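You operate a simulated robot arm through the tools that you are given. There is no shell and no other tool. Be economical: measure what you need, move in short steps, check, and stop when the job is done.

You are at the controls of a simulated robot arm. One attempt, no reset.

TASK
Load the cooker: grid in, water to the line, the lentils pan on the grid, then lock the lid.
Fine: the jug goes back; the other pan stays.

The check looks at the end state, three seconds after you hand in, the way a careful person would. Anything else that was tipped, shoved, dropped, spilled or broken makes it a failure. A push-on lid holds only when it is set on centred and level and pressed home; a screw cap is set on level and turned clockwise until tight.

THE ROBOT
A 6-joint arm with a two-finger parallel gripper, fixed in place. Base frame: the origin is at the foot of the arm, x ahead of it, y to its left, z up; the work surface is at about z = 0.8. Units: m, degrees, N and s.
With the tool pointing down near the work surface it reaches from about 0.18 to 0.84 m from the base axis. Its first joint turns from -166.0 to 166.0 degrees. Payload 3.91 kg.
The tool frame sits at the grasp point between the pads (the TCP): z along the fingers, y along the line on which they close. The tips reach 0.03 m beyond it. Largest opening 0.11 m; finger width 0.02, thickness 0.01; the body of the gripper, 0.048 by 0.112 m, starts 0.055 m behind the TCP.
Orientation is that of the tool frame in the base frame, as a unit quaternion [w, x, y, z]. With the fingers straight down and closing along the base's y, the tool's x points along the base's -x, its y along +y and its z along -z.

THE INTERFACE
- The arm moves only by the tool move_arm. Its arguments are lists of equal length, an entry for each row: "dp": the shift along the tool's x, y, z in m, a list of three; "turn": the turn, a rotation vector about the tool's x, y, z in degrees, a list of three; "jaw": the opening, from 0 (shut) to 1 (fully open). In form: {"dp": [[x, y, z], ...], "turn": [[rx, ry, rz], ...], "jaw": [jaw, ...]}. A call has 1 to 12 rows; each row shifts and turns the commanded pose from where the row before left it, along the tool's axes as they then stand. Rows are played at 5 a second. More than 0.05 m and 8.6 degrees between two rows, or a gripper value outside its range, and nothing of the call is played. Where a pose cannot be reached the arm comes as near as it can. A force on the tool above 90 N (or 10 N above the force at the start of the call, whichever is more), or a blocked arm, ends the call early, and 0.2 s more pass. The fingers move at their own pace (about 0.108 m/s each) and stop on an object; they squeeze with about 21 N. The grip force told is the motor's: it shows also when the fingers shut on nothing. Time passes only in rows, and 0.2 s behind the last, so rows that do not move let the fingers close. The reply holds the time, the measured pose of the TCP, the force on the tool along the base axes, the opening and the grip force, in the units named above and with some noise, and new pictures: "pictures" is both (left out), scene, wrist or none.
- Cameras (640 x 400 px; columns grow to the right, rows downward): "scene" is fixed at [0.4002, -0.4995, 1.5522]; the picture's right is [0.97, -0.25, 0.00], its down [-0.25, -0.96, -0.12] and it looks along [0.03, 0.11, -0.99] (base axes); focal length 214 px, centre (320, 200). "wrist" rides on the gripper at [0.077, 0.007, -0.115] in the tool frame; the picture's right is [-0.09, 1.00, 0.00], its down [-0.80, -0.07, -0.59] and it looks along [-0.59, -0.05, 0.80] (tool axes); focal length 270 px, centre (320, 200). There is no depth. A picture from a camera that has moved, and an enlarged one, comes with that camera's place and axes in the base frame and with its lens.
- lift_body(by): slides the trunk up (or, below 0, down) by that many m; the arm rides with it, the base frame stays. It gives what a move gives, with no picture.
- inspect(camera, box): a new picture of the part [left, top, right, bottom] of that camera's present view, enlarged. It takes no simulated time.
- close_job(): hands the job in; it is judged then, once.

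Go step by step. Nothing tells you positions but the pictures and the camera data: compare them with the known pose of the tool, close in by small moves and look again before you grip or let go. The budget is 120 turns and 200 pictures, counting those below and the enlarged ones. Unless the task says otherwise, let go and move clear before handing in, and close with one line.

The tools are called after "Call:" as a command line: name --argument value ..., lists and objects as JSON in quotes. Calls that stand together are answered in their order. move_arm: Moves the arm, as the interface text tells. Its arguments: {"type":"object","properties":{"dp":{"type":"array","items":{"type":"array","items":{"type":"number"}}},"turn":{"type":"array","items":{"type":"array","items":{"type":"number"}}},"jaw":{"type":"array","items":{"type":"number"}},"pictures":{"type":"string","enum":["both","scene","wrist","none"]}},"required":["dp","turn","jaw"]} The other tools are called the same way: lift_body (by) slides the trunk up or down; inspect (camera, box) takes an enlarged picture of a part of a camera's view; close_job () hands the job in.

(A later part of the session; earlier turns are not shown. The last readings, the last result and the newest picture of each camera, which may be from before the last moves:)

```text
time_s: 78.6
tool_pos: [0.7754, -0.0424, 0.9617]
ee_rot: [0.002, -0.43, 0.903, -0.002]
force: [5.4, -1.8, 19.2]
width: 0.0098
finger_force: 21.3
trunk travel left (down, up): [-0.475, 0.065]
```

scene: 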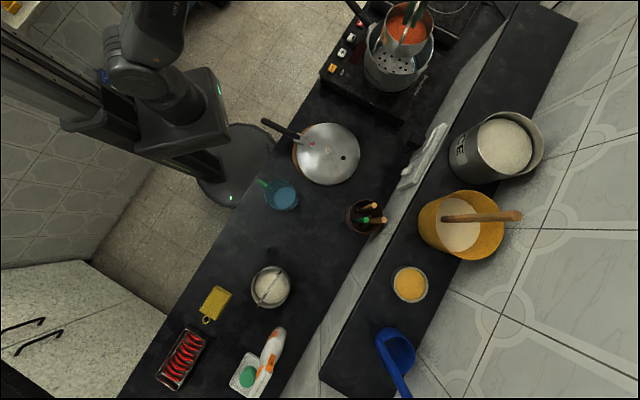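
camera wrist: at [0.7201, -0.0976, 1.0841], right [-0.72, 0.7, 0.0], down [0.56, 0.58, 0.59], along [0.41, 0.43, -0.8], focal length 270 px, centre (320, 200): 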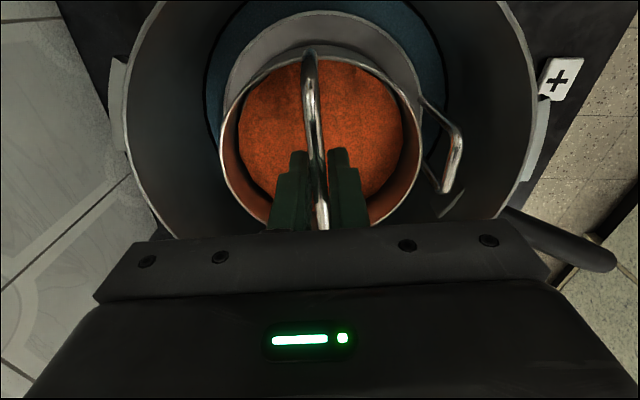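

The pan is in contact with the grid. I'm easing up, opening and rising clear.

Call:
move_arm --dp '[[0, 0, -0.002], [0, 0, 0], [0, 0, 0], [0, 0, -0.02], [0, 0, -0.03], [0, 0, -0.04], [0, 0, -0.04], [0, 0, -0.04]]' --turn '[[0, 0, 0], [0, 0, 0], [0, 0, 0], [0, 0, 0], [0, 0, 0], [0, 0, 0], [0, 0, 0], [0, 0, 0]]' --jaw '[0, 0.3, 0.3, 0.3, 0.3, 0.3, 0.3, 0.3]' --pictures "wrist"

Call:
inspect --camera "scene" --box '[340, 0, 450, 110]'

```text
time_s: 80.4
tool_pos: [0.7733, -0.0427, 1.1279]
ee_rot: [-0.001, -0.429, 0.903, 0.0]
force: [0.4, -0.5, -0.9]
width: 0.033
finger_force: 0.2
trunk travel left (down, up): [-0.475, 0.065]
camera wrist: at [0.7193, -0.0976, 1.2436], right [-0.72, 0.7, 0.0], down [0.56, 0.58, 0.59], along [0.41, 0.43, -0.8], focal length 270 px, centre (320, 200)
```

wrist: 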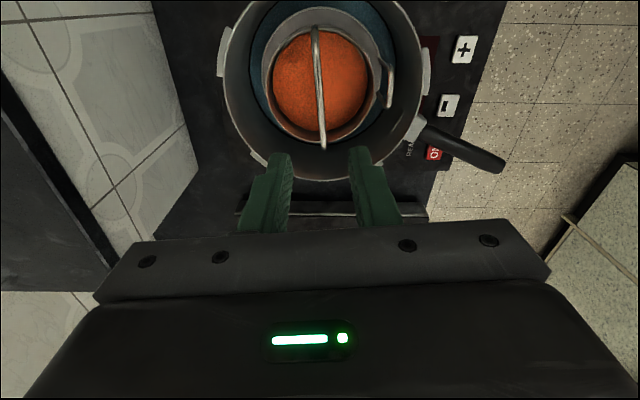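

```text
3.64 times, centred on (395, 55) of scene
camera zoom: at [0.4002, -0.4995, 1.5522], right [0.97, -0.25, 0.0], down [-0.25, -0.96, -0.12], along [0.03, 0.11, -0.99], focal length 780 px, centre (47, 727)
```

zoom: 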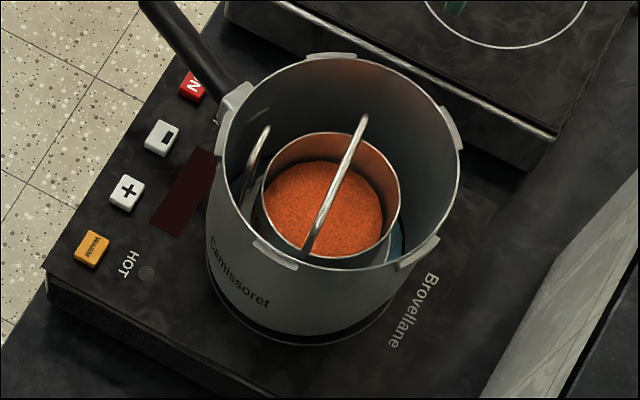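

The pan sits level on the grid. Next is the lid, so I'm moving above it to study the knob and handle.

Call:
move_arm --dp '[[0.0402, 0.009, 0.0], [0.0402, 0.009, 0.0], [0.0402, 0.009, 0.01], [0.0402, 0.009, 0.015], [0.0402, 0.009, 0.02], [0.0402, 0.009, 0.02], [0.0402, 0.009, 0.02], [0.0402, 0.009, 0.02], [0.0402, 0.009, 0.02]]' --turn '[[0, 0, 0], [0, 0, 0], [0, 0, 0], [0, 0, 0], [0, 0, 0], [0, 0, 0], [0, 0, 0], [0, 0, 0], [0, 0, 0]]' --jaw '[0.6, 0.6, 0.6, 0.6, 0.6, 0.6, 0.6, 0.6, 0.6]' --pictures "wrist"

Call:
inspect --camera "wrist" --box '[180, 0, 480, 230]'

```text
time_s: 82.4
tool_pos: [0.4811, -0.2741, 1.0017]
ee_rot: [0.001, -0.43, 0.903, 0.001]
force: [-0.1, 0.4, 0.1]
width: 0.0659
finger_force: 0.1
trunk travel left (down, up): [-0.475, 0.065]
camera wrist: at [0.4275, -0.3293, 1.1173], right [-0.72, 0.7, 0.0], down [0.56, 0.58, 0.59], along [0.41, 0.43, -0.8], focal length 270 px, centre (320, 200)
```

wrist: 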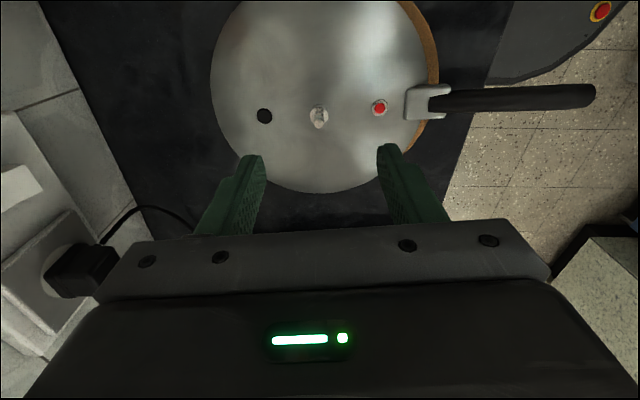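

```text
1.74 times, centred on (330, 115) of wrist
camera zoom: at [0.4275, -0.3293, 1.1173], right [-0.72, 0.7, 0.0], down [0.56, 0.58, 0.59], along [0.41, 0.43, -0.8], focal length 470 px, centre (303, 348)
```

zoom: 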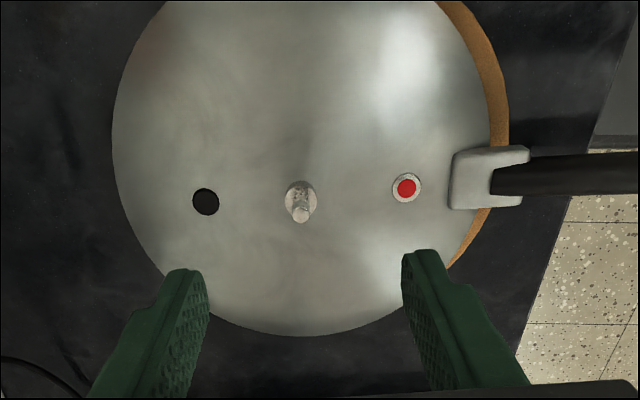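

Call:
inspect --camera "wrist" --box '[295, 95, 345, 140]'

Call:
inspect --camera "wrist" --box '[370, 60, 610, 160]'

Call:
inspect --camera "scene" --box '[255, 110, 365, 195]'

```text
8.89 times, centred on (320, 118) of wrist
camera zoom: at [0.4275, -0.3293, 1.1173], right [-0.72, 0.7, 0.0], down [0.56, 0.58, 0.59], along [0.41, 0.43, -0.8], focal length 2402 px, centre (320, 933)
```

zoom: 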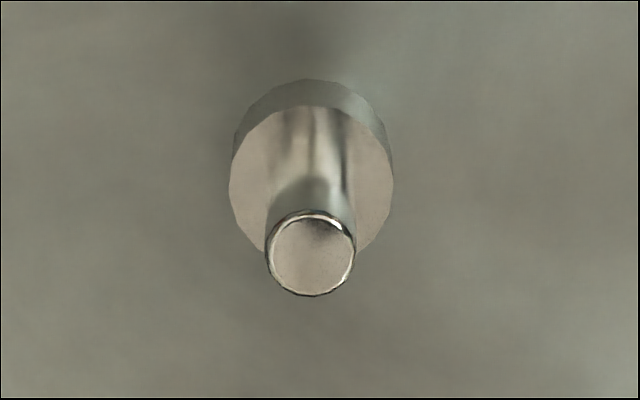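

```text
2.67 times, centred on (490, 110) of wrist
camera zoom: at [0.4275, -0.3293, 1.1173], right [-0.72, 0.7, 0.0], down [0.56, 0.58, 0.59], along [0.41, 0.43, -0.8], focal length 721 px, centre (-133, 440)
```

zoom: 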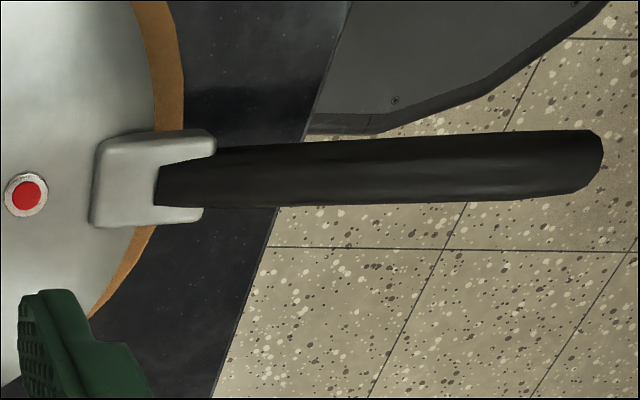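

```text
4.71 times, centred on (310, 152) of scene
camera zoom: at [0.4002, -0.4995, 1.5522], right [0.97, -0.25, 0.0], down [-0.25, -0.96, -0.12], along [0.03, 0.11, -0.99], focal length 1009 px, centre (367, 424)
```

zoom: 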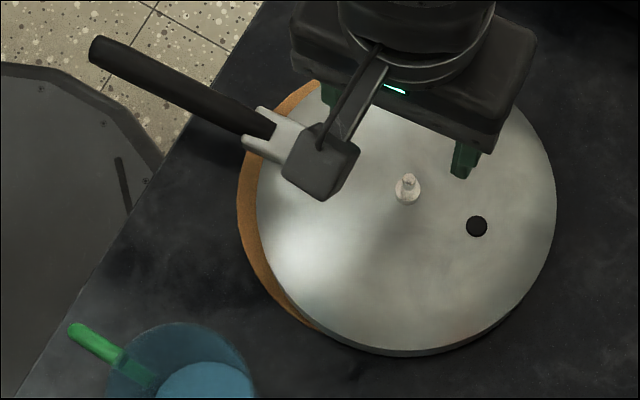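

The knob is a stem about 10 mm across and 20 mm tall, at about (0.493, -0.262) with its base near z 0.84. I'll approach it to test-lift the lid by it.

Call:
move_arm --dp '[[-0.0169, -0.001, 0.03], [0, 0, 0.04], [0, 0, 0.02]]' --turn '[[0, 0, 0], [0, 0, 0], [0, 0, 0]]' --jaw '[0.35, 0.35, 0.35]' --pictures "wrist"

Call:
inspect --camera "wrist" --box '[200, 80, 440, 240]'

```text
time_s: 83.2
tool_pos: [0.4954, -0.2599, 0.9112]
ee_rot: [0.0, -0.429, 0.903, 0.0]
force: [0.0, -0.2, 0.1]
width: 0.0384
finger_force: 0.1
trunk travel left (down, up): [-0.475, 0.065]
camera wrist: at [0.4404, -0.3147, 1.0273], right [-0.72, 0.7, 0.0], down [0.56, 0.58, 0.59], along [0.41, 0.43, -0.8], focal length 270 px, centre (320, 200)
```

wrist: 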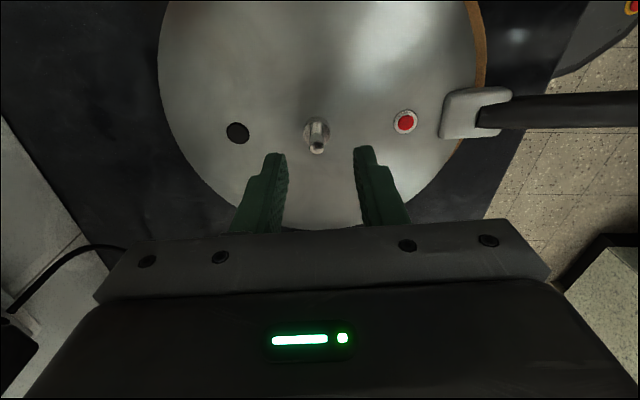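

```text
2.50 times, centred on (320, 160) of wrist
camera zoom: at [0.4404, -0.3147, 1.0273], right [-0.72, 0.7, 0.0], down [0.56, 0.58, 0.59], along [0.41, 0.43, -0.8], focal length 676 px, centre (320, 300)
```

zoom: 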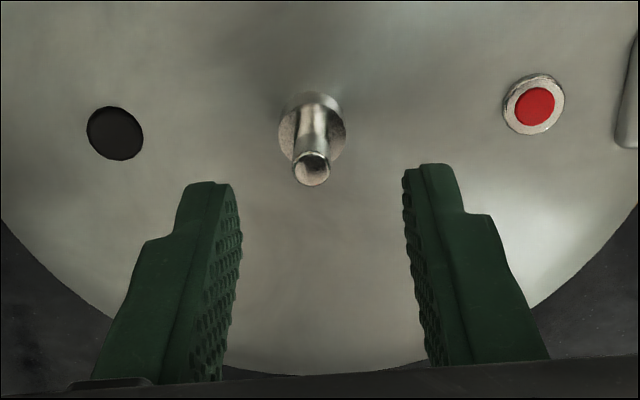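

Call:
move_arm --dp '[[0.002, -0.002, 0.02], [0, 0, 0.011], [0, 0, 0], [0, 0, 0], [0, 0, 0]]' --turn '[[0, 0, 0], [0, 0, 0], [0, 0, 0], [0, 0, 0], [0, 0, 0]]' --jaw '[0.35, 0.35, 0, 0, 0]' --pictures "wrist"

Call:
inspect --camera "wrist" --box '[250, 100, 390, 240]'

```text
time_s: 84.4
tool_pos: [0.4938, -0.2625, 0.8819]
ee_rot: [-0.001, -0.429, 0.903, 0.0]
force: [-0.5, 0.9, 0.2]
width: 0.017
finger_force: 20.9
trunk travel left (down, up): [-0.475, 0.065]
camera wrist: at [0.4402, -0.3183, 0.9971], right [-0.72, 0.7, 0.0], down [0.56, 0.58, 0.59], along [0.41, 0.43, -0.8], focal length 270 px, centre (320, 200)
```

wrist: 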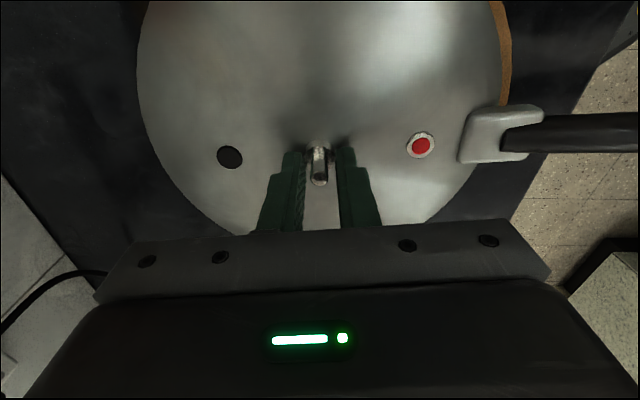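

```text
2.86 times, centred on (320, 170) of wrist
camera zoom: at [0.4402, -0.3183, 0.9971], right [-0.72, 0.7, 0.0], down [0.56, 0.58, 0.59], along [0.41, 0.43, -0.8], focal length 772 px, centre (320, 286)
```

zoom: 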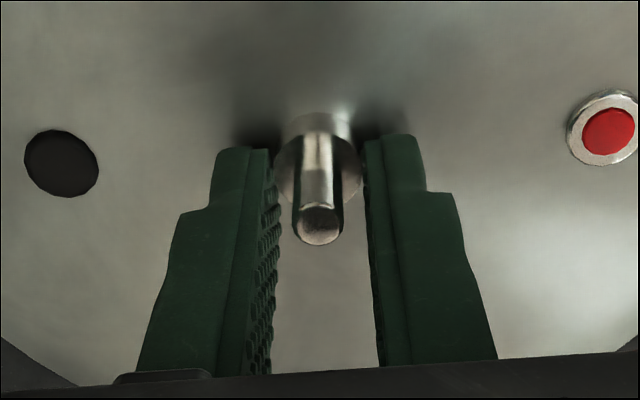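

The tips closed on the wider base. I'll reopen, rise a little and take the longer stem.

Call:
move_arm --dp '[[0, 0, 0], [0, 0, -0.006], [0, 0, 0], [0, 0, 0], [0, 0, 0]]' --turn '[[0, 0, 0], [0, 0, 0], [0, 0, 0], [0, 0, 0], [0, 0, 0]]' --jaw '[0.3, 0.3, 0, 0, 0]' --pictures "wrist"

```text
time_s: 85.6
tool_pos: [0.4949, -0.2624, 0.8881]
ee_rot: [-0.001, -0.43, 0.903, 0.0]
force: [0.8, -1.3, 3.3]
width: 0.0174
finger_force: 21.6
trunk travel left (down, up): [-0.475, 0.065]
camera wrist: at [0.4401, -0.3181, 1.0037], right [-0.72, 0.7, 0.0], down [0.56, 0.58, 0.59], along [0.41, 0.43, -0.8], focal length 270 px, centre (320, 200)
```

wrist: 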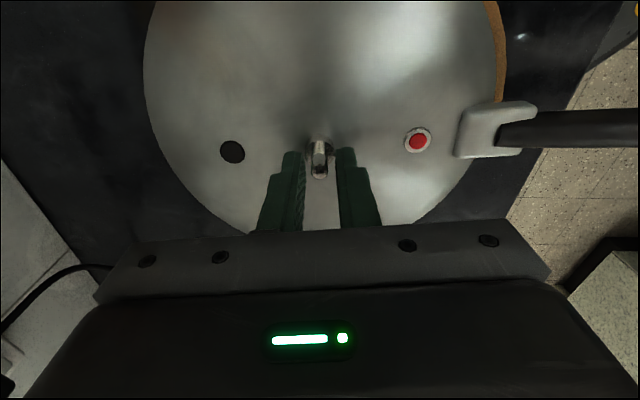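

Call:
move_arm --dp '[[0, 0, 0], [0, 0, -0.003], [0, 0, 0], [0, 0, 0], [0, 0, 0]]' --turn '[[0, 0, 0], [0, 0, 0], [0, 0, 0], [0, 0, 0], [0, 0, 0]]' --jaw '[0.3, 0.3, 0, 0, 0]' --pictures "none"

Call:
inspect --camera "wrist" --box '[250, 100, 390, 240]'

```text
time_s: 86.8
tool_pos: [0.494, -0.2623, 0.892]
ee_rot: [0.0, -0.43, 0.903, 0.001]
force: [-0.1, 1.4, -0.8]
width: 0.009
finger_force: 21.0
trunk travel left (down, up): [-0.475, 0.065]
```

```text
2.86 times, centred on (320, 170) of wrist
camera zoom: at [0.4401, -0.3182, 1.0066], right [-0.72, 0.7, 0.0], down [0.56, 0.58, 0.59], along [0.41, 0.43, -0.8], focal length 772 px, centre (320, 286)
```

zoom: 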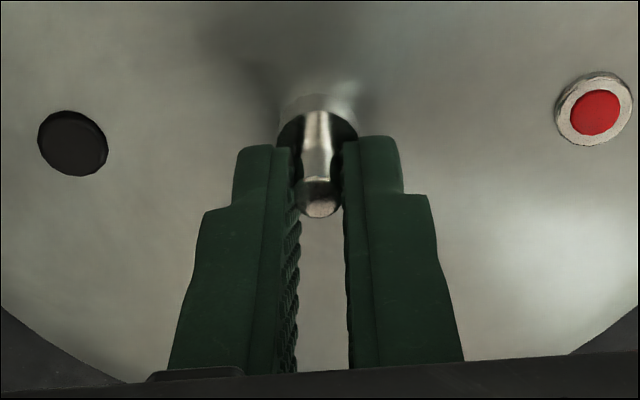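

The stem is now between the pads. I'm test-lifting a little.

Call:
move_arm --dp '[[0, 0, -0.004], [0, 0, -0.004], [0, 0, -0.006], [0, 0, -0.006], [0, 0, 0]]' --turn '[[0, 0, 0], [0, 0, 0], [0, 0, 0], [0, 0, 0], [0, 0, 0]]' --jaw '[0, 0, 0, 0, 0]'

```text
time_s: 88.0
tool_pos: [0.4942, -0.2622, 0.9124]
ee_rot: [0.001, -0.43, 0.903, 0.0]
force: [0.8, -0.1, -4.4]
width: 0.0091
finger_force: 20.8
trunk travel left (down, up): [-0.475, 0.065]
camera wrist: at [0.4407, -0.3181, 1.0265], right [-0.72, 0.7, 0.0], down [0.56, 0.58, 0.59], along [0.41, 0.43, -0.8], focal length 270 px, centre (320, 200)
```

scene: 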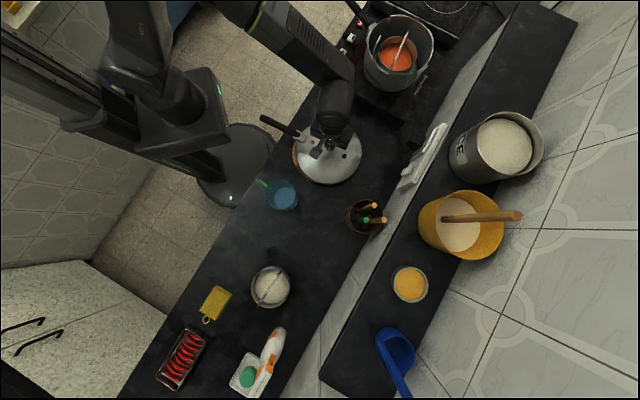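
wrist: 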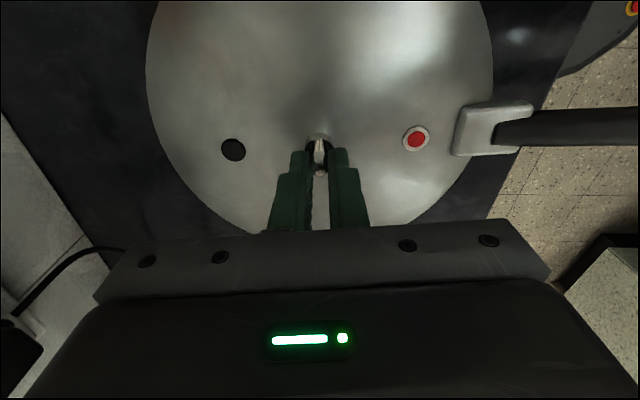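

Call:
move_arm --dp '[[0, 0, -0.02], [0, 0, -0.02], [0, 0, -0.02], [0, 0, 0]]' --turn '[[0, 0, 0], [0, 0, 0], [0, 0, 0], [0, 0, 0]]' --jaw '[0, 0, 0, 0]' --pictures "wrist"

Call:
inspect --camera "scene" --box '[255, 110, 375, 200]'

Call:
inspect --camera "wrist" --box '[130, 0, 530, 240]'

```text
time_s: 89.0
tool_pos: [0.4954, -0.2613, 0.9708]
ee_rot: [0.0, -0.43, 0.903, 0.0]
force: [-0.7, 0.0, -4.1]
width: 0.009
finger_force: 20.7
trunk travel left (down, up): [-0.475, 0.065]
camera wrist: at [0.4409, -0.3177, 1.0867], right [-0.72, 0.7, 0.0], down [0.56, 0.58, 0.59], along [0.41, 0.43, -0.8], focal length 270 px, centre (320, 200)
```

wrist: 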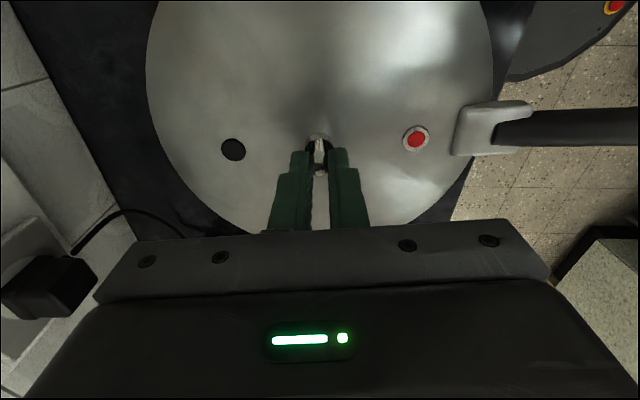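

```text
4.44 times, centred on (315, 155) of scene
camera zoom: at [0.4002, -0.4995, 1.5522], right [0.97, -0.25, 0.0], down [-0.25, -0.96, -0.12], along [0.03, 0.11, -0.99], focal length 953 px, centre (342, 400)
```

zoom: 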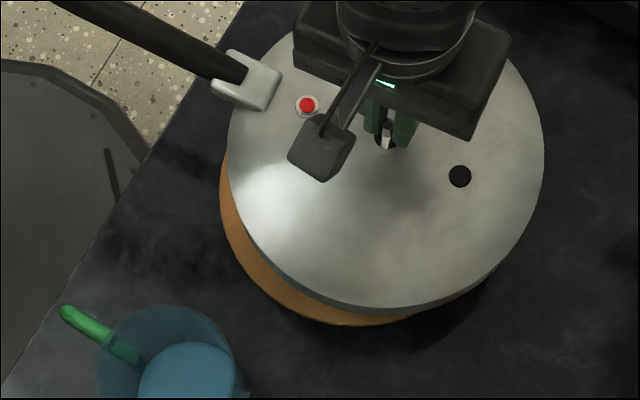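

```text
1.60 times, centred on (330, 120) of wrist
camera zoom: at [0.4409, -0.3177, 1.0867], right [-0.72, 0.7, 0.0], down [0.56, 0.58, 0.59], along [0.41, 0.43, -0.8], focal length 432 px, centre (304, 328)
```

zoom: 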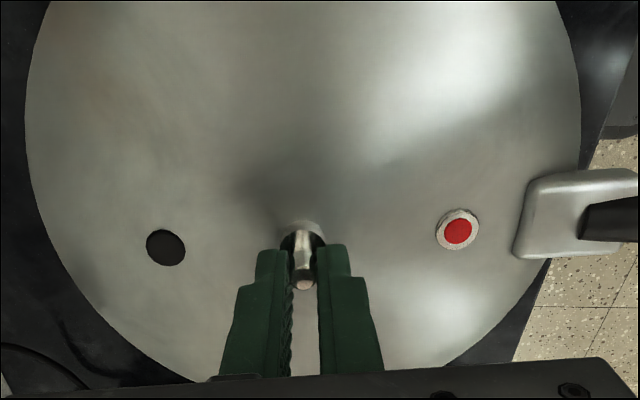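

The lid hangs level from the stem at about 0.43 kg. I'm raising it and carrying it smoothly toward the cooker.

Call:
move_arm --dp '[[0, 0, -0.03], [0, 0, -0.04], [0, 0, -0.04], [0, 0, -0.03], [-0.01, -0.002, 0], [-0.025, -0.0053, 0], [-0.035, -0.0075, 0], [-0.04, -0.0085, 0], [-0.04, -0.0085, 0], [-0.04, -0.0085, 0], [-0.04, -0.0085, 0], [-0.035, -0.0075, 0]]' --turn '[[0, 0, 0], [0, 0, 0], [0, 0, 0], [0, 0, 0], [0, 0, 0], [0, 0, 0], [0, 0, 0], [0, 0, 0], [0, 0, 0], [0, 0, 0], [0, 0, 0], [0, 0, 0]]' --jaw '[0, 0, 0, 0, 0, 0, 0, 0, 0, 0, 0, 0]'

Call:
inspect --camera "scene" --box '[320, 0, 450, 110]'

```text
time_s: 91.6
tool_pos: [0.7067, -0.0914, 1.1102]
ee_rot: [-0.002, -0.43, 0.903, 0.0]
force: [0.7, -1.1, -4.2]
width: 0.0088
finger_force: 21.1
trunk travel left (down, up): [-0.475, 0.065]
camera wrist: at [0.6532, -0.1466, 1.2259], right [-0.72, 0.7, 0.0], down [0.56, 0.58, 0.59], along [0.41, 0.43, -0.8], focal length 270 px, centre (320, 200)
```

scene: 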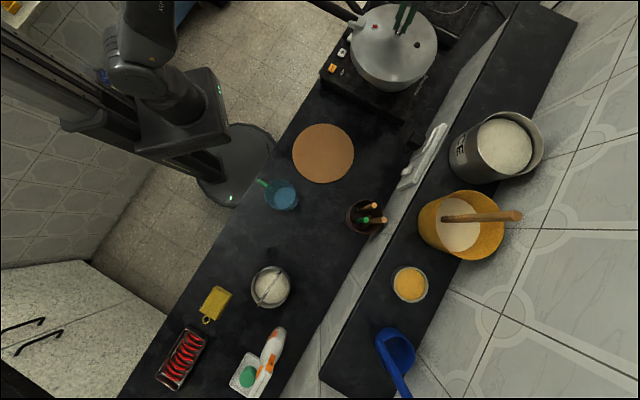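
wrist: 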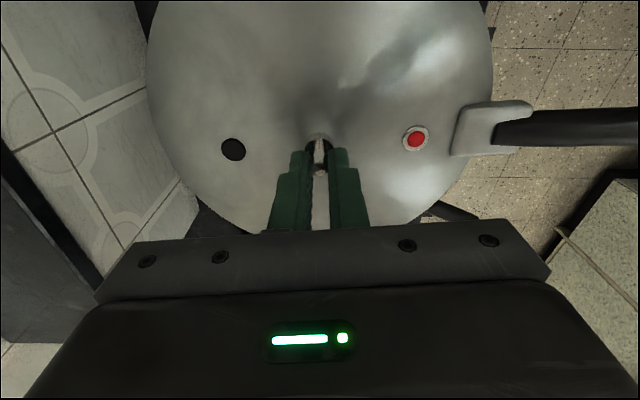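

```text
3.64 times, centred on (385, 55) of scene
camera zoom: at [0.4002, -0.4995, 1.5522], right [0.97, -0.25, 0.0], down [-0.25, -0.96, -0.12], along [0.03, 0.11, -0.99], focal length 780 px, centre (84, 727)
```

zoom: 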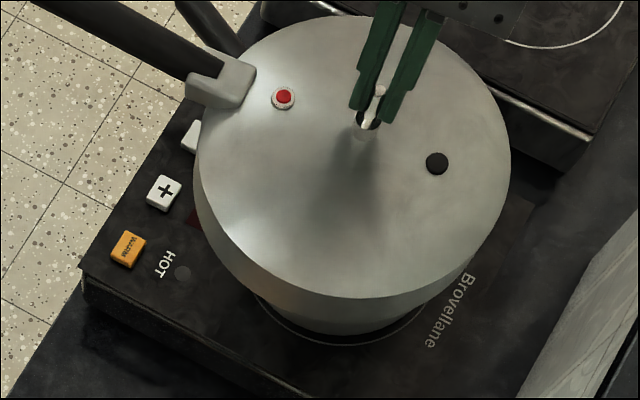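

The pot handle points to about 113.5°, and the five rim lugs put the lid's insertion gap about 36° counter-clockwise of it. The lid handle is at 141°, so I'll move over the cooker and add about 6°.

Call:
move_arm --dp '[[-0.03, -0.006, 0], [-0.03, -0.006, 0], [-0.017, -0.004, 0], [-0.0074, -0.0016, 0], [0, 0, 0], [0, 0, 0], [0, 0, 0], [0, 0, 0.02], [0, 0, 0]]' --turn '[[0, 0, 0], [0, 0, 0], [0, 0, 0], [0, 0, 0], [0, 0, -2], [0, 0, -3], [0, 0, -1], [0, 0, 0], [0, 0, 0]]' --jaw '[0, 0, 0, 0, 0, 0, 0, 0, 0]'

Call:
inspect --camera "scene" --box '[320, 0, 450, 110]'

```text
time_s: 93.6
tool_pos: [0.7725, -0.0368, 1.0905]
ee_rot: [0.0, -0.477, 0.879, 0.0]
force: [-0.6, 0.1, -3.9]
width: 0.009
finger_force: 21.0
trunk travel left (down, up): [-0.475, 0.065]
camera wrist: at [0.7244, -0.0981, 1.206], right [-0.79, 0.62, 0.0], down [0.5, 0.63, 0.59], along [0.37, 0.47, -0.8], focal length 270 px, centre (320, 200)
```

scene: 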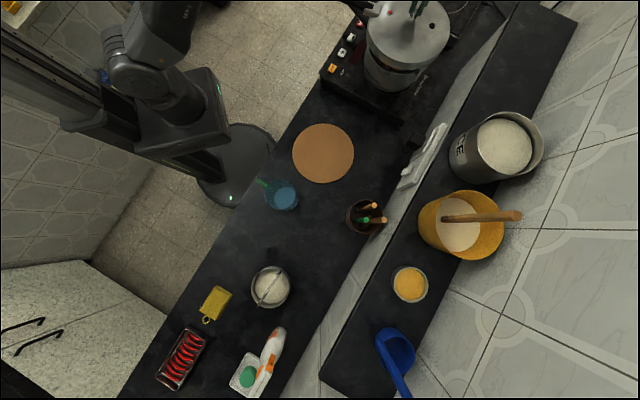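
wrist: 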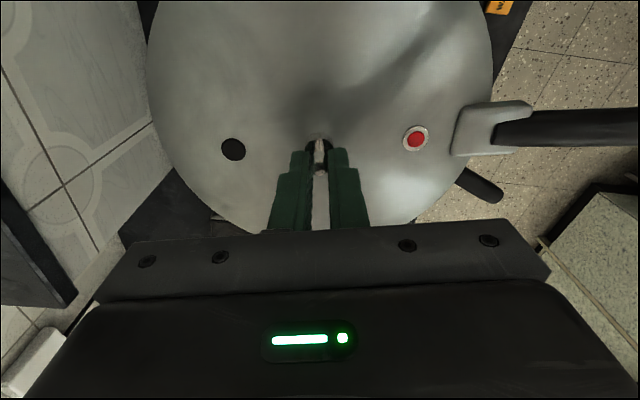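

```text
3.64 times, centred on (385, 55) of scene
camera zoom: at [0.4002, -0.4995, 1.5522], right [0.97, -0.25, 0.0], down [-0.25, -0.96, -0.12], along [0.03, 0.11, -0.99], focal length 780 px, centre (84, 727)
```

zoom: 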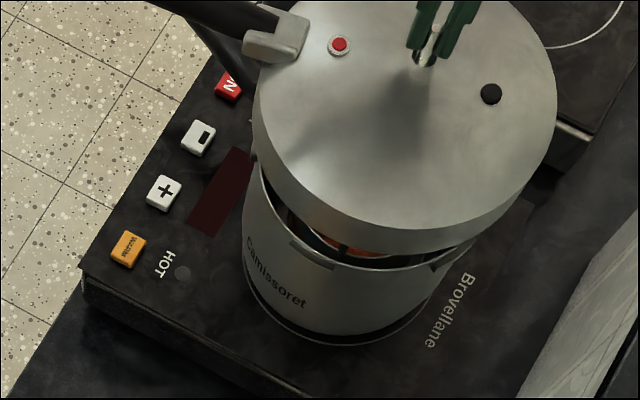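

Call:
move_arm --dp '[[0, 0, 0.015], [0, 0, 0.012], [0, 0, 0]]' --turn '[[0, 0, 0], [0, 0, 0], [0, 0, 0]]' --jaw '[0, 0, 0]' --pictures "none"

Call:
inspect --camera "scene" --box '[350, 0, 450, 100]'

```text
time_s: 94.4
tool_pos: [0.7724, -0.0376, 1.0631]
ee_rot: [0.0, -0.477, 0.879, 0.001]
force: [0.3, 0.0, -4.1]
width: 0.0092
finger_force: 20.6
trunk travel left (down, up): [-0.475, 0.065]
```

```text
4.00 times, centred on (400, 50) of scene
camera zoom: at [0.4002, -0.4995, 1.5522], right [0.97, -0.25, 0.0], down [-0.25, -0.96, -0.12], along [0.03, 0.11, -0.99], focal length 858 px, centre (0, 800)
```

zoom: 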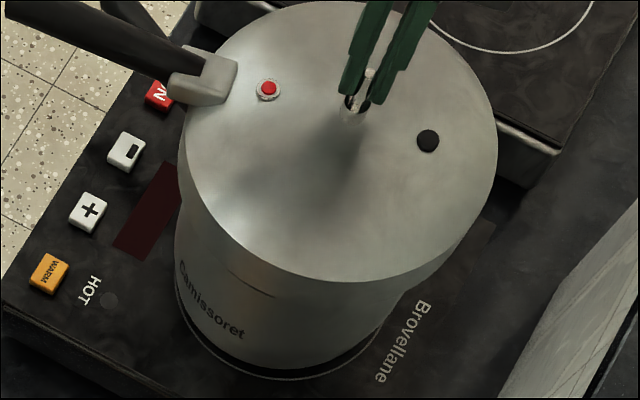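

Call:
move_arm --dp '[[0, 0, 0.006], [0, 0, 0.006], [0, 0, 0.004]]' --turn '[[0, 0, 0], [0, 0, 0], [0, 0, 0]]' --jaw '[0, 0, 0]' --pictures "none"

Call:
inspect --camera "scene" --box '[350, 0, 450, 100]'

```text
time_s: 95.2
tool_pos: [0.773, -0.037, 1.0486]
ee_rot: [0.0, -0.477, 0.879, 0.0]
force: [0.2, 0.3, -3.9]
width: 0.0092
finger_force: 20.9
trunk travel left (down, up): [-0.475, 0.065]
```

```text
4.00 times, centred on (400, 50) of scene
camera zoom: at [0.4002, -0.4995, 1.5522], right [0.97, -0.25, 0.0], down [-0.25, -0.96, -0.12], along [0.03, 0.11, -0.99], focal length 858 px, centre (0, 800)
```

zoom: 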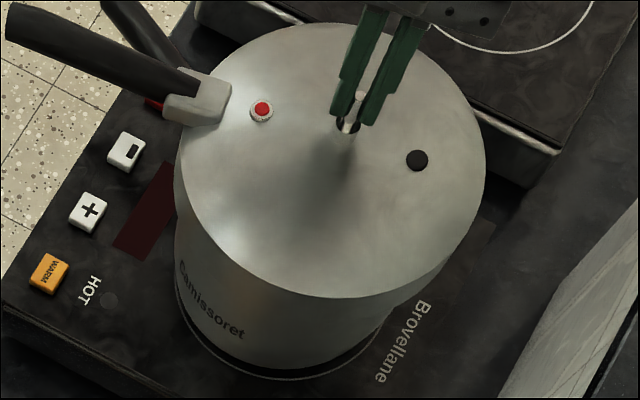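

The lid is centred over the rim to within about 2 mm. I'm lowering to contact.

Call:
move_arm --dp '[[0, 0, 0.005], [0, 0, 0.004], [0, 0, 0.003], [0, 0, 0.003], [0, 0, 0]]' --turn '[[0, 0, 0], [0, 0, 0], [0, 0, 0], [0, 0, 0], [0, 0, 0]]' --jaw '[0, 0, 0, 0, 0]' --pictures "none"

```text
time_s: 96.4
tool_pos: [0.7724, -0.0363, 1.0362]
ee_rot: [0.003, -0.476, 0.879, -0.002]
force: [11.8, 2.5, 28.2]
width: 0.0096
finger_force: 21.3
trunk travel left (down, up): [-0.475, 0.065]
```

Call:
inspect --camera "scene" --box '[350, 0, 450, 100]'

Call:
inspect --camera "wrist" --box '[120, 0, 560, 240]'

```text
4.00 times, centred on (400, 50) of scene
camera zoom: at [0.4002, -0.4995, 1.5522], right [0.97, -0.25, 0.0], down [-0.25, -0.96, -0.12], along [0.03, 0.11, -0.99], focal length 858 px, centre (0, 800)
```

zoom: 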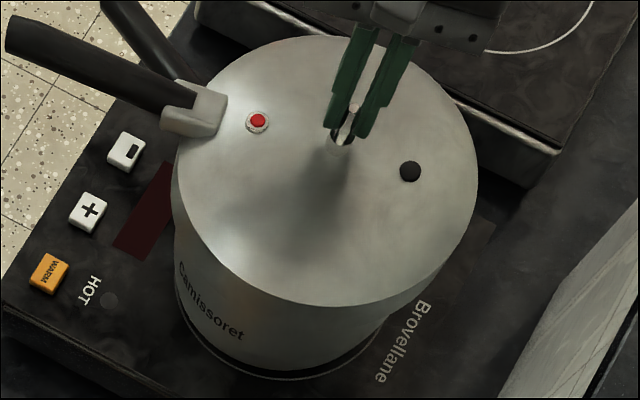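

```text
1.45 times, centred on (340, 120) of wrist
camera zoom: at [0.7234, -0.0979, 1.1524], right [-0.79, 0.62, -0.01], down [0.49, 0.63, 0.6], along [0.37, 0.47, -0.8], focal length 393 px, centre (291, 316)
```

zoom: 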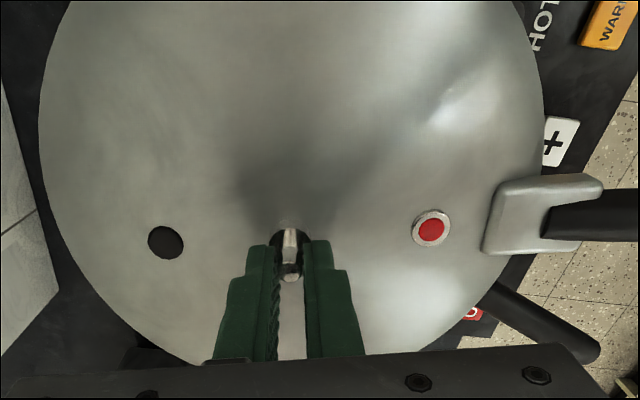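

The lid has landed at rim height. I'm easing the force, releasing the stem and checking it sits level.

Call:
move_arm --dp '[[0, 0, -0.004], [0, 0, 0], [0, 0, 0], [0, 0, -0.02], [0, 0, -0.03], [0, 0, -0.04], [0, 0, -0.03]]' --turn '[[0, 0, 0], [0, 0, 0], [0, 0, 0], [0, 0, 0], [0, 0, 0], [0, 0, 0], [0, 0, 0]]' --jaw '[0, 0.35, 0.35, 0.35, 0.35, 0.35, 0.35]' --pictures "wrist"

Call:
inspect --camera "scene" --box '[350, 0, 450, 100]'

```text
time_s: 98.0
tool_pos: [0.7731, -0.0366, 1.1574]
ee_rot: [0.0, -0.476, 0.879, 0.0]
force: [0.1, -0.5, 0.1]
width: 0.0383
finger_force: 0.1
trunk travel left (down, up): [-0.475, 0.065]
camera wrist: at [0.7247, -0.0988, 1.2726], right [-0.79, 0.62, 0.0], down [0.5, 0.63, 0.59], along [0.37, 0.47, -0.8], focal length 270 px, centre (320, 200)
```

wrist: 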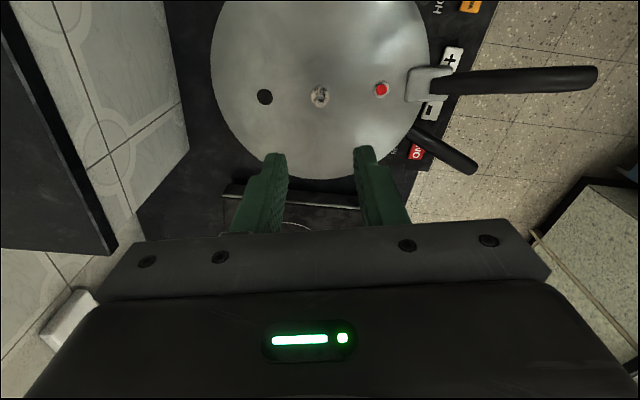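

```text
4.00 times, centred on (400, 50) of scene
camera zoom: at [0.4002, -0.4995, 1.5522], right [0.97, -0.25, 0.0], down [-0.25, -0.96, -0.12], along [0.03, 0.11, -0.99], focal length 858 px, centre (0, 800)
```

zoom: 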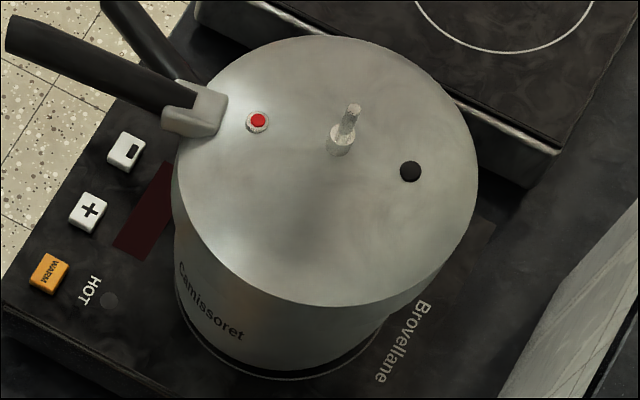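

The lid stays put, level and centred. Now I'll turn the jaws across its handle and go over a grip point about 0.17 m out.

Call:
move_arm --dp '[[0, 0, 0], [0, 0, 0], [0, 0, 0], [0, 0, 0], [0, 0, 0], [0, 0, 0], [0, 0, 0], [0, 0, 0], [0, 0, 0], [0, 0, 0], [0, 0, 0]]' --turn '[[0, 0, 8.2], [0, 0, 8.2], [0, 0, 8.2], [0, 0, 8.2], [0, 0, 8.2], [0, 0, 8.2], [0, 0, 8.2], [0, 0, 8.2], [0, 0, 8.2], [0, 0, 8.2], [0, 0, 8]]' --jaw '[0.6, 0.6, 0.6, 0.6, 0.6, 0.6, 0.6, 0.6, 0.6, 0.6, 0.6]' --pictures "none"

Call:
move_arm --dp '[[0.0425, 0, 0], [0.0425, 0, 0], [0.0425, 0, 0], [0.0425, 0, 0], [0, 0, 0.03], [0, 0, 0.03]]' --turn '[[0, 0, 0], [0, 0, 0], [0, 0, 0], [0, 0, 0], [0, 0, 0], [0, 0, 0]]' --jaw '[0.6, 0.6, 0.6, 0.6, 0.6, 0.6]'

```text
time_s: 100.4
tool_pos: [0.7711, -0.0378, 1.1584]
ee_rot: [0.0, 0.286, 0.958, 0.0]
force: [0.0, 0.7, 0.4]
width: 0.0659
finger_force: 0.1
trunk travel left (down, up): [-0.475, 0.065]
```

```text
time_s: 101.8
tool_pos: [0.6296, 0.0545, 1.0969]
ee_rot: [0.0, 0.285, 0.959, -0.001]
force: [0.0, 0.8, -0.3]
width: 0.0663
finger_force: 0.0
trunk travel left (down, up): [-0.475, 0.065]
camera wrist: at [0.5691, 0.1025, 1.2116], right [0.62, 0.79, 0.0], down [0.63, -0.5, 0.59], along [0.47, -0.37, -0.8], focal length 270 px, centre (320, 200)
```

scene: 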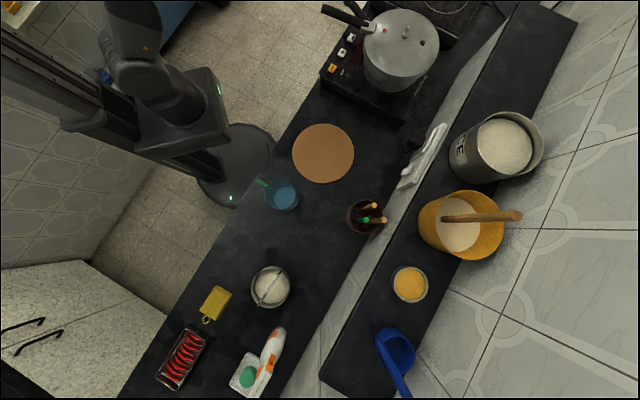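
wrist: 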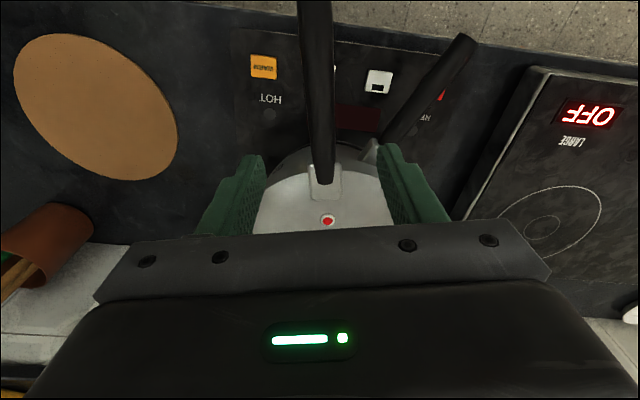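

Call:
move_arm --dp '[[0, 0, 0.03], [0, 0, 0.03], [0, 0, 0.025]]' --turn '[[0, 0, 0], [0, 0, 0], [0, 0, 0]]' --jaw '[0.6, 0.6, 0.6]' --pictures "wrist"

Call:
inspect --camera "scene" --box '[320, 0, 440, 80]'

```text
time_s: 102.6
tool_pos: [0.6289, 0.0559, 1.0112]
ee_rot: [0.0, 0.285, 0.958, 0.001]
force: [0.7, -0.8, 0.2]
width: 0.0658
finger_force: 0.0
trunk travel left (down, up): [-0.475, 0.065]
camera wrist: at [0.569, 0.103, 1.1263], right [0.62, 0.79, 0.0], down [0.63, -0.5, 0.59], along [0.47, -0.37, -0.8], focal length 270 px, centre (320, 200)
```

wrist: 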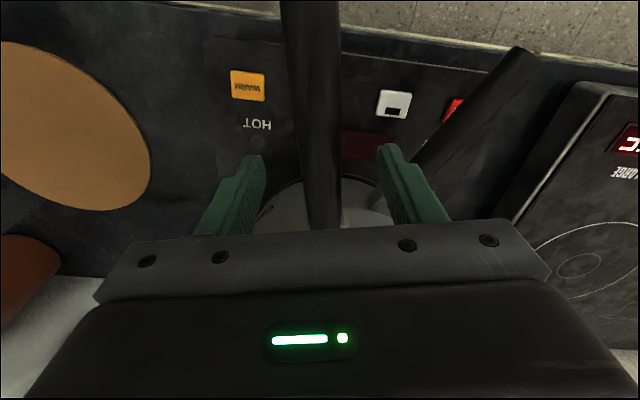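

```text
5.00 times, centred on (380, 40) of scene
camera zoom: at [0.4002, -0.4995, 1.5522], right [0.97, -0.25, 0.0], down [-0.25, -0.96, -0.12], along [0.03, 0.11, -0.99], focal length 1072 px, centre (20, 1000)
```

zoom: 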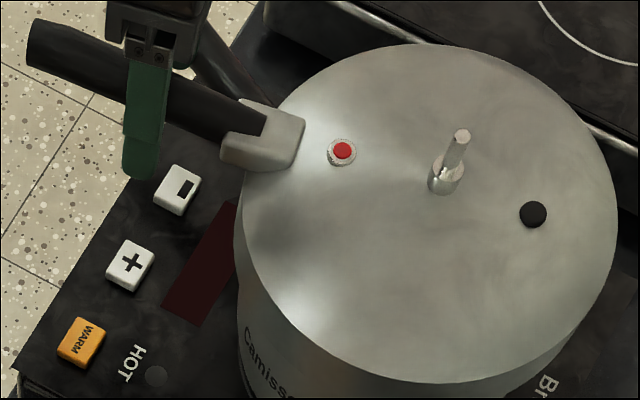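

Call:
move_arm --dp '[[0, 0, 0.012], [0, 0, 0], [0, 0, 0], [0, 0, 0]]' --turn '[[0, 0, 0], [0, 0, 0], [0, 0, 0], [0, 0, 0]]' --jaw '[0.6, 0.1, 0.1, 0.1]' --pictures "wrist"

```text
time_s: 103.6
tool_pos: [0.631, 0.0552, 0.9995]
ee_rot: [0.0, 0.285, 0.958, 0.0]
force: [-1.1, -1.0, 0.1]
width: 0.0237
finger_force: 20.8
trunk travel left (down, up): [-0.475, 0.065]
camera wrist: at [0.5686, 0.1026, 1.1151], right [0.62, 0.79, 0.0], down [0.63, -0.5, 0.59], along [0.47, -0.37, -0.8], focal length 270 px, centre (320, 200)
```

wrist: 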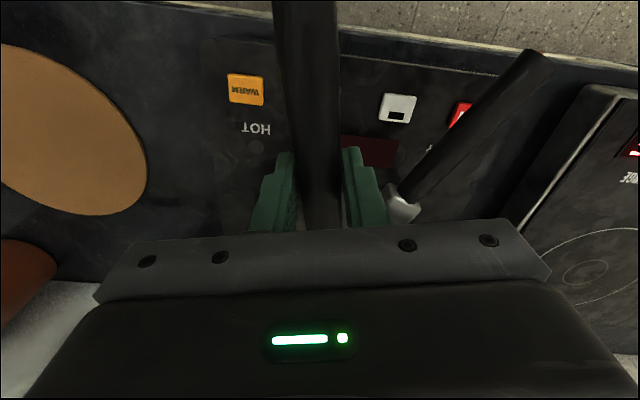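

The handle is gripped. I'm turning the lid clockwise along its arc, 12° first.

Call:
move_arm --dp '[[-0.0004, 0.01184, 0], [-0.0004, 0.01184, 0], [-0.0004, 0.01184, 0], [0, 0, 0]]' --turn '[[0, 0, 4], [0, 0, 4], [0, 0, 4], [0, 0, 0]]' --jaw '[0.1, 0.1, 0.1, 0.1]' --pictures "wrist"

Call:
inspect --camera "scene" --box '[320, 0, 440, 100]'

```text
time_s: 104.6
tool_pos: [0.6536, 0.0838, 0.9998]
ee_rot: [0.0, 0.383, 0.924, 0.0]
force: [0.5, 1.4, -2.9]
width: 0.024
finger_force: 20.7
trunk travel left (down, up): [-0.475, 0.065]
camera wrist: at [0.6031, 0.1427, 1.1152], right [0.77, 0.64, 0.0], down [0.52, -0.62, 0.59], along [0.38, -0.46, -0.8], focal length 270 px, centre (320, 200)
```

wrist: 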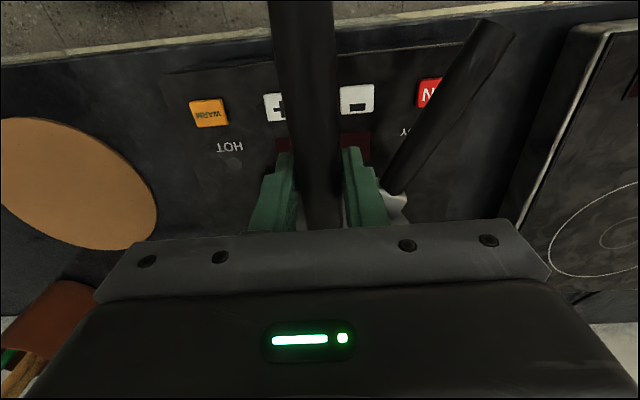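

```text
4.00 times, centred on (380, 50) of scene
camera zoom: at [0.4002, -0.4995, 1.5522], right [0.97, -0.25, 0.0], down [-0.25, -0.96, -0.12], along [0.03, 0.11, -0.99], focal length 858 px, centre (80, 800)
```

zoom: 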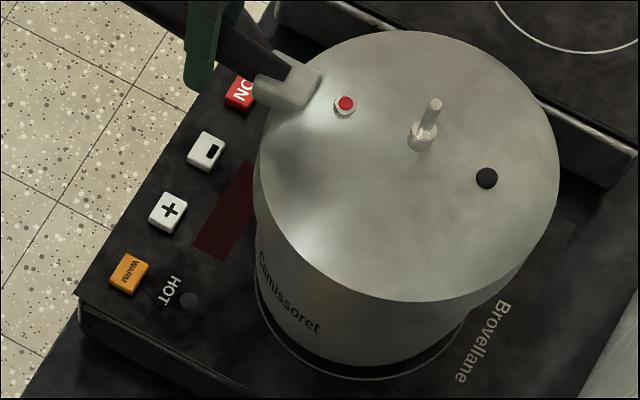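

The lid turns freely, though the cooker may have followed by a few degrees. Continuing another 12°.

Call:
move_arm --dp '[[-0.0004, 0.01184, 0], [-0.0004, 0.01184, 0], [-0.0004, 0.01184, 0], [0, 0, 0]]' --turn '[[0, 0, 4], [0, 0, 4], [0, 0, 4], [0, 0, 0]]' --jaw '[0.1, 0.1, 0.1, 0.1]' --pictures "wrist"

Call:
inspect --camera "scene" --box '[320, 0, 440, 100]'

```text
time_s: 105.6
tool_pos: [0.6794, 0.1045, 0.9991]
ee_rot: [0.0, 0.478, 0.878, 0.0]
force: [0.9, 3.8, -1.9]
width: 0.0239
finger_force: 21.1
trunk travel left (down, up): [-0.475, 0.065]
camera wrist: at [0.6439, 0.174, 1.115], right [0.88, 0.47, 0.0], down [0.38, -0.71, 0.59], along [0.28, -0.53, -0.8], focal length 270 px, centre (320, 200)
```

wrist: 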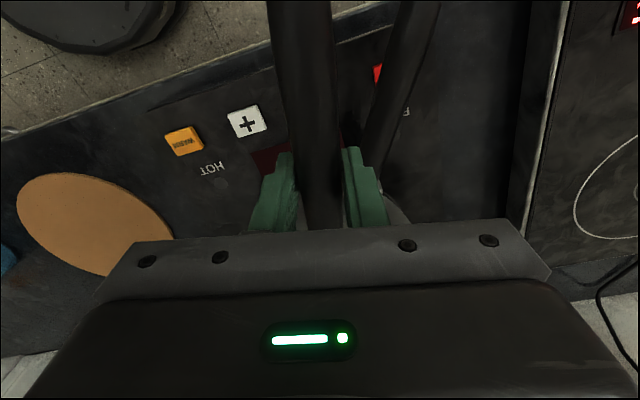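

```text
4.00 times, centred on (380, 50) of scene
camera zoom: at [0.4002, -0.4995, 1.5522], right [0.97, -0.25, 0.0], down [-0.25, -0.96, -0.12], along [0.03, 0.11, -0.99], focal length 858 px, centre (80, 800)
```

zoom: 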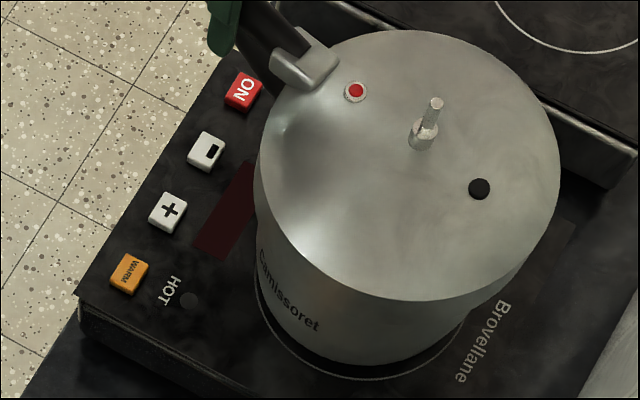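

Call:
move_arm --dp '[[-0.0004, 0.01184, 0], [-0.0004, 0.01184, 0], [0, 0, 0]]' --turn '[[0, 0, 4], [0, 0, 4], [0, 0, 0]]' --jaw '[0.1, 0.1, 0.1]' --pictures "wrist"

Call:
inspect --camera "scene" --box '[320, 0, 440, 100]'

```text
time_s: 106.4
tool_pos: [0.7023, 0.1166, 0.9999]
ee_rot: [0.001, 0.539, 0.843, 0.0]
force: [0.8, 3.4, -0.8]
width: 0.0237
finger_force: 21.1
trunk travel left (down, up): [-0.475, 0.065]
camera wrist: at [0.6753, 0.1895, 1.115], right [0.94, 0.34, 0.0], down [0.27, -0.76, 0.59], along [0.2, -0.56, -0.8], focal length 270 px, centre (320, 200)
```

wrist: 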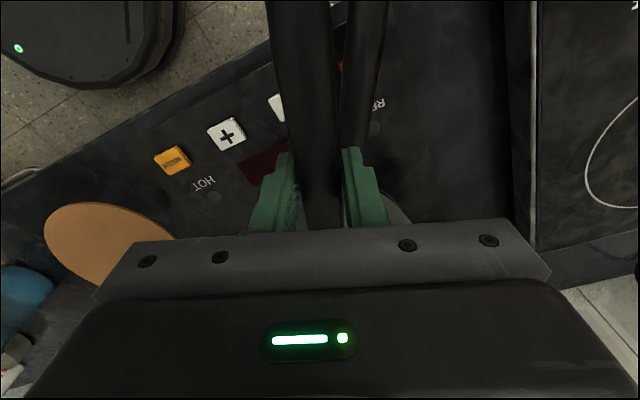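

```text
4.00 times, centred on (380, 50) of scene
camera zoom: at [0.4002, -0.4995, 1.5522], right [0.97, -0.25, 0.0], down [-0.25, -0.96, -0.12], along [0.03, 0.11, -0.99], focal length 858 px, centre (80, 800)
```

zoom: 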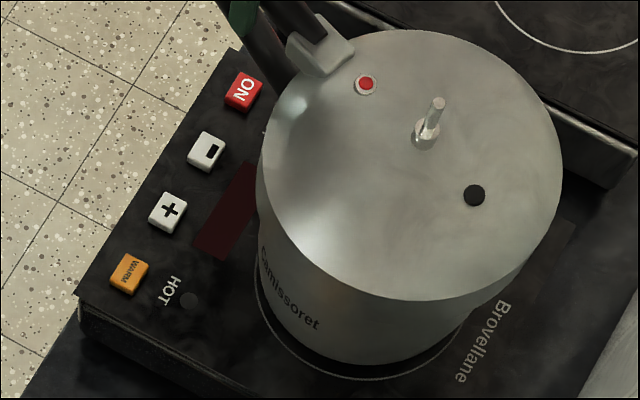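

Call:
move_arm --dp '[[-0.0003, 0.0089, 0], [-0.0003, 0.0089, 0], [0, 0, 0]]' --turn '[[0, 0, 3], [0, 0, 3], [0, 0, 0]]' --jaw '[0.1, 0.1, 0.1]' --pictures "wrist"

Call:
inspect --camera "scene" --box '[320, 0, 440, 100]'

```text
time_s: 107.2
tool_pos: [0.7179, 0.1231, 0.9992]
ee_rot: [-0.001, 0.581, 0.814, -0.001]
force: [1.3, 2.8, -0.1]
width: 0.024
finger_force: 21.2
trunk travel left (down, up): [-0.475, 0.065]
camera wrist: at [0.6989, 0.1981, 1.1149], right [0.97, 0.24, 0.0], down [0.19, -0.78, 0.59], along [0.14, -0.58, -0.8], focal length 270 px, centre (320, 200)
```

wrist: 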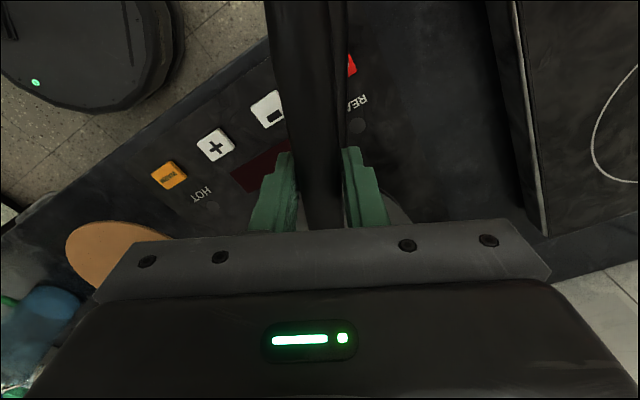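

```text
4.00 times, centred on (380, 50) of scene
camera zoom: at [0.4002, -0.4995, 1.5522], right [0.97, -0.25, 0.0], down [-0.25, -0.96, -0.12], along [0.03, 0.11, -0.99], focal length 858 px, centre (80, 800)
```

zoom: 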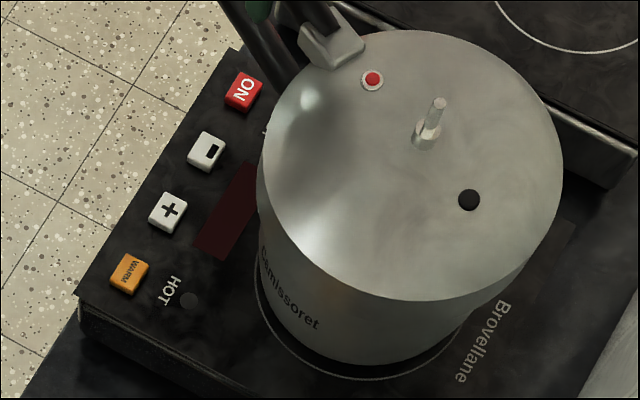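

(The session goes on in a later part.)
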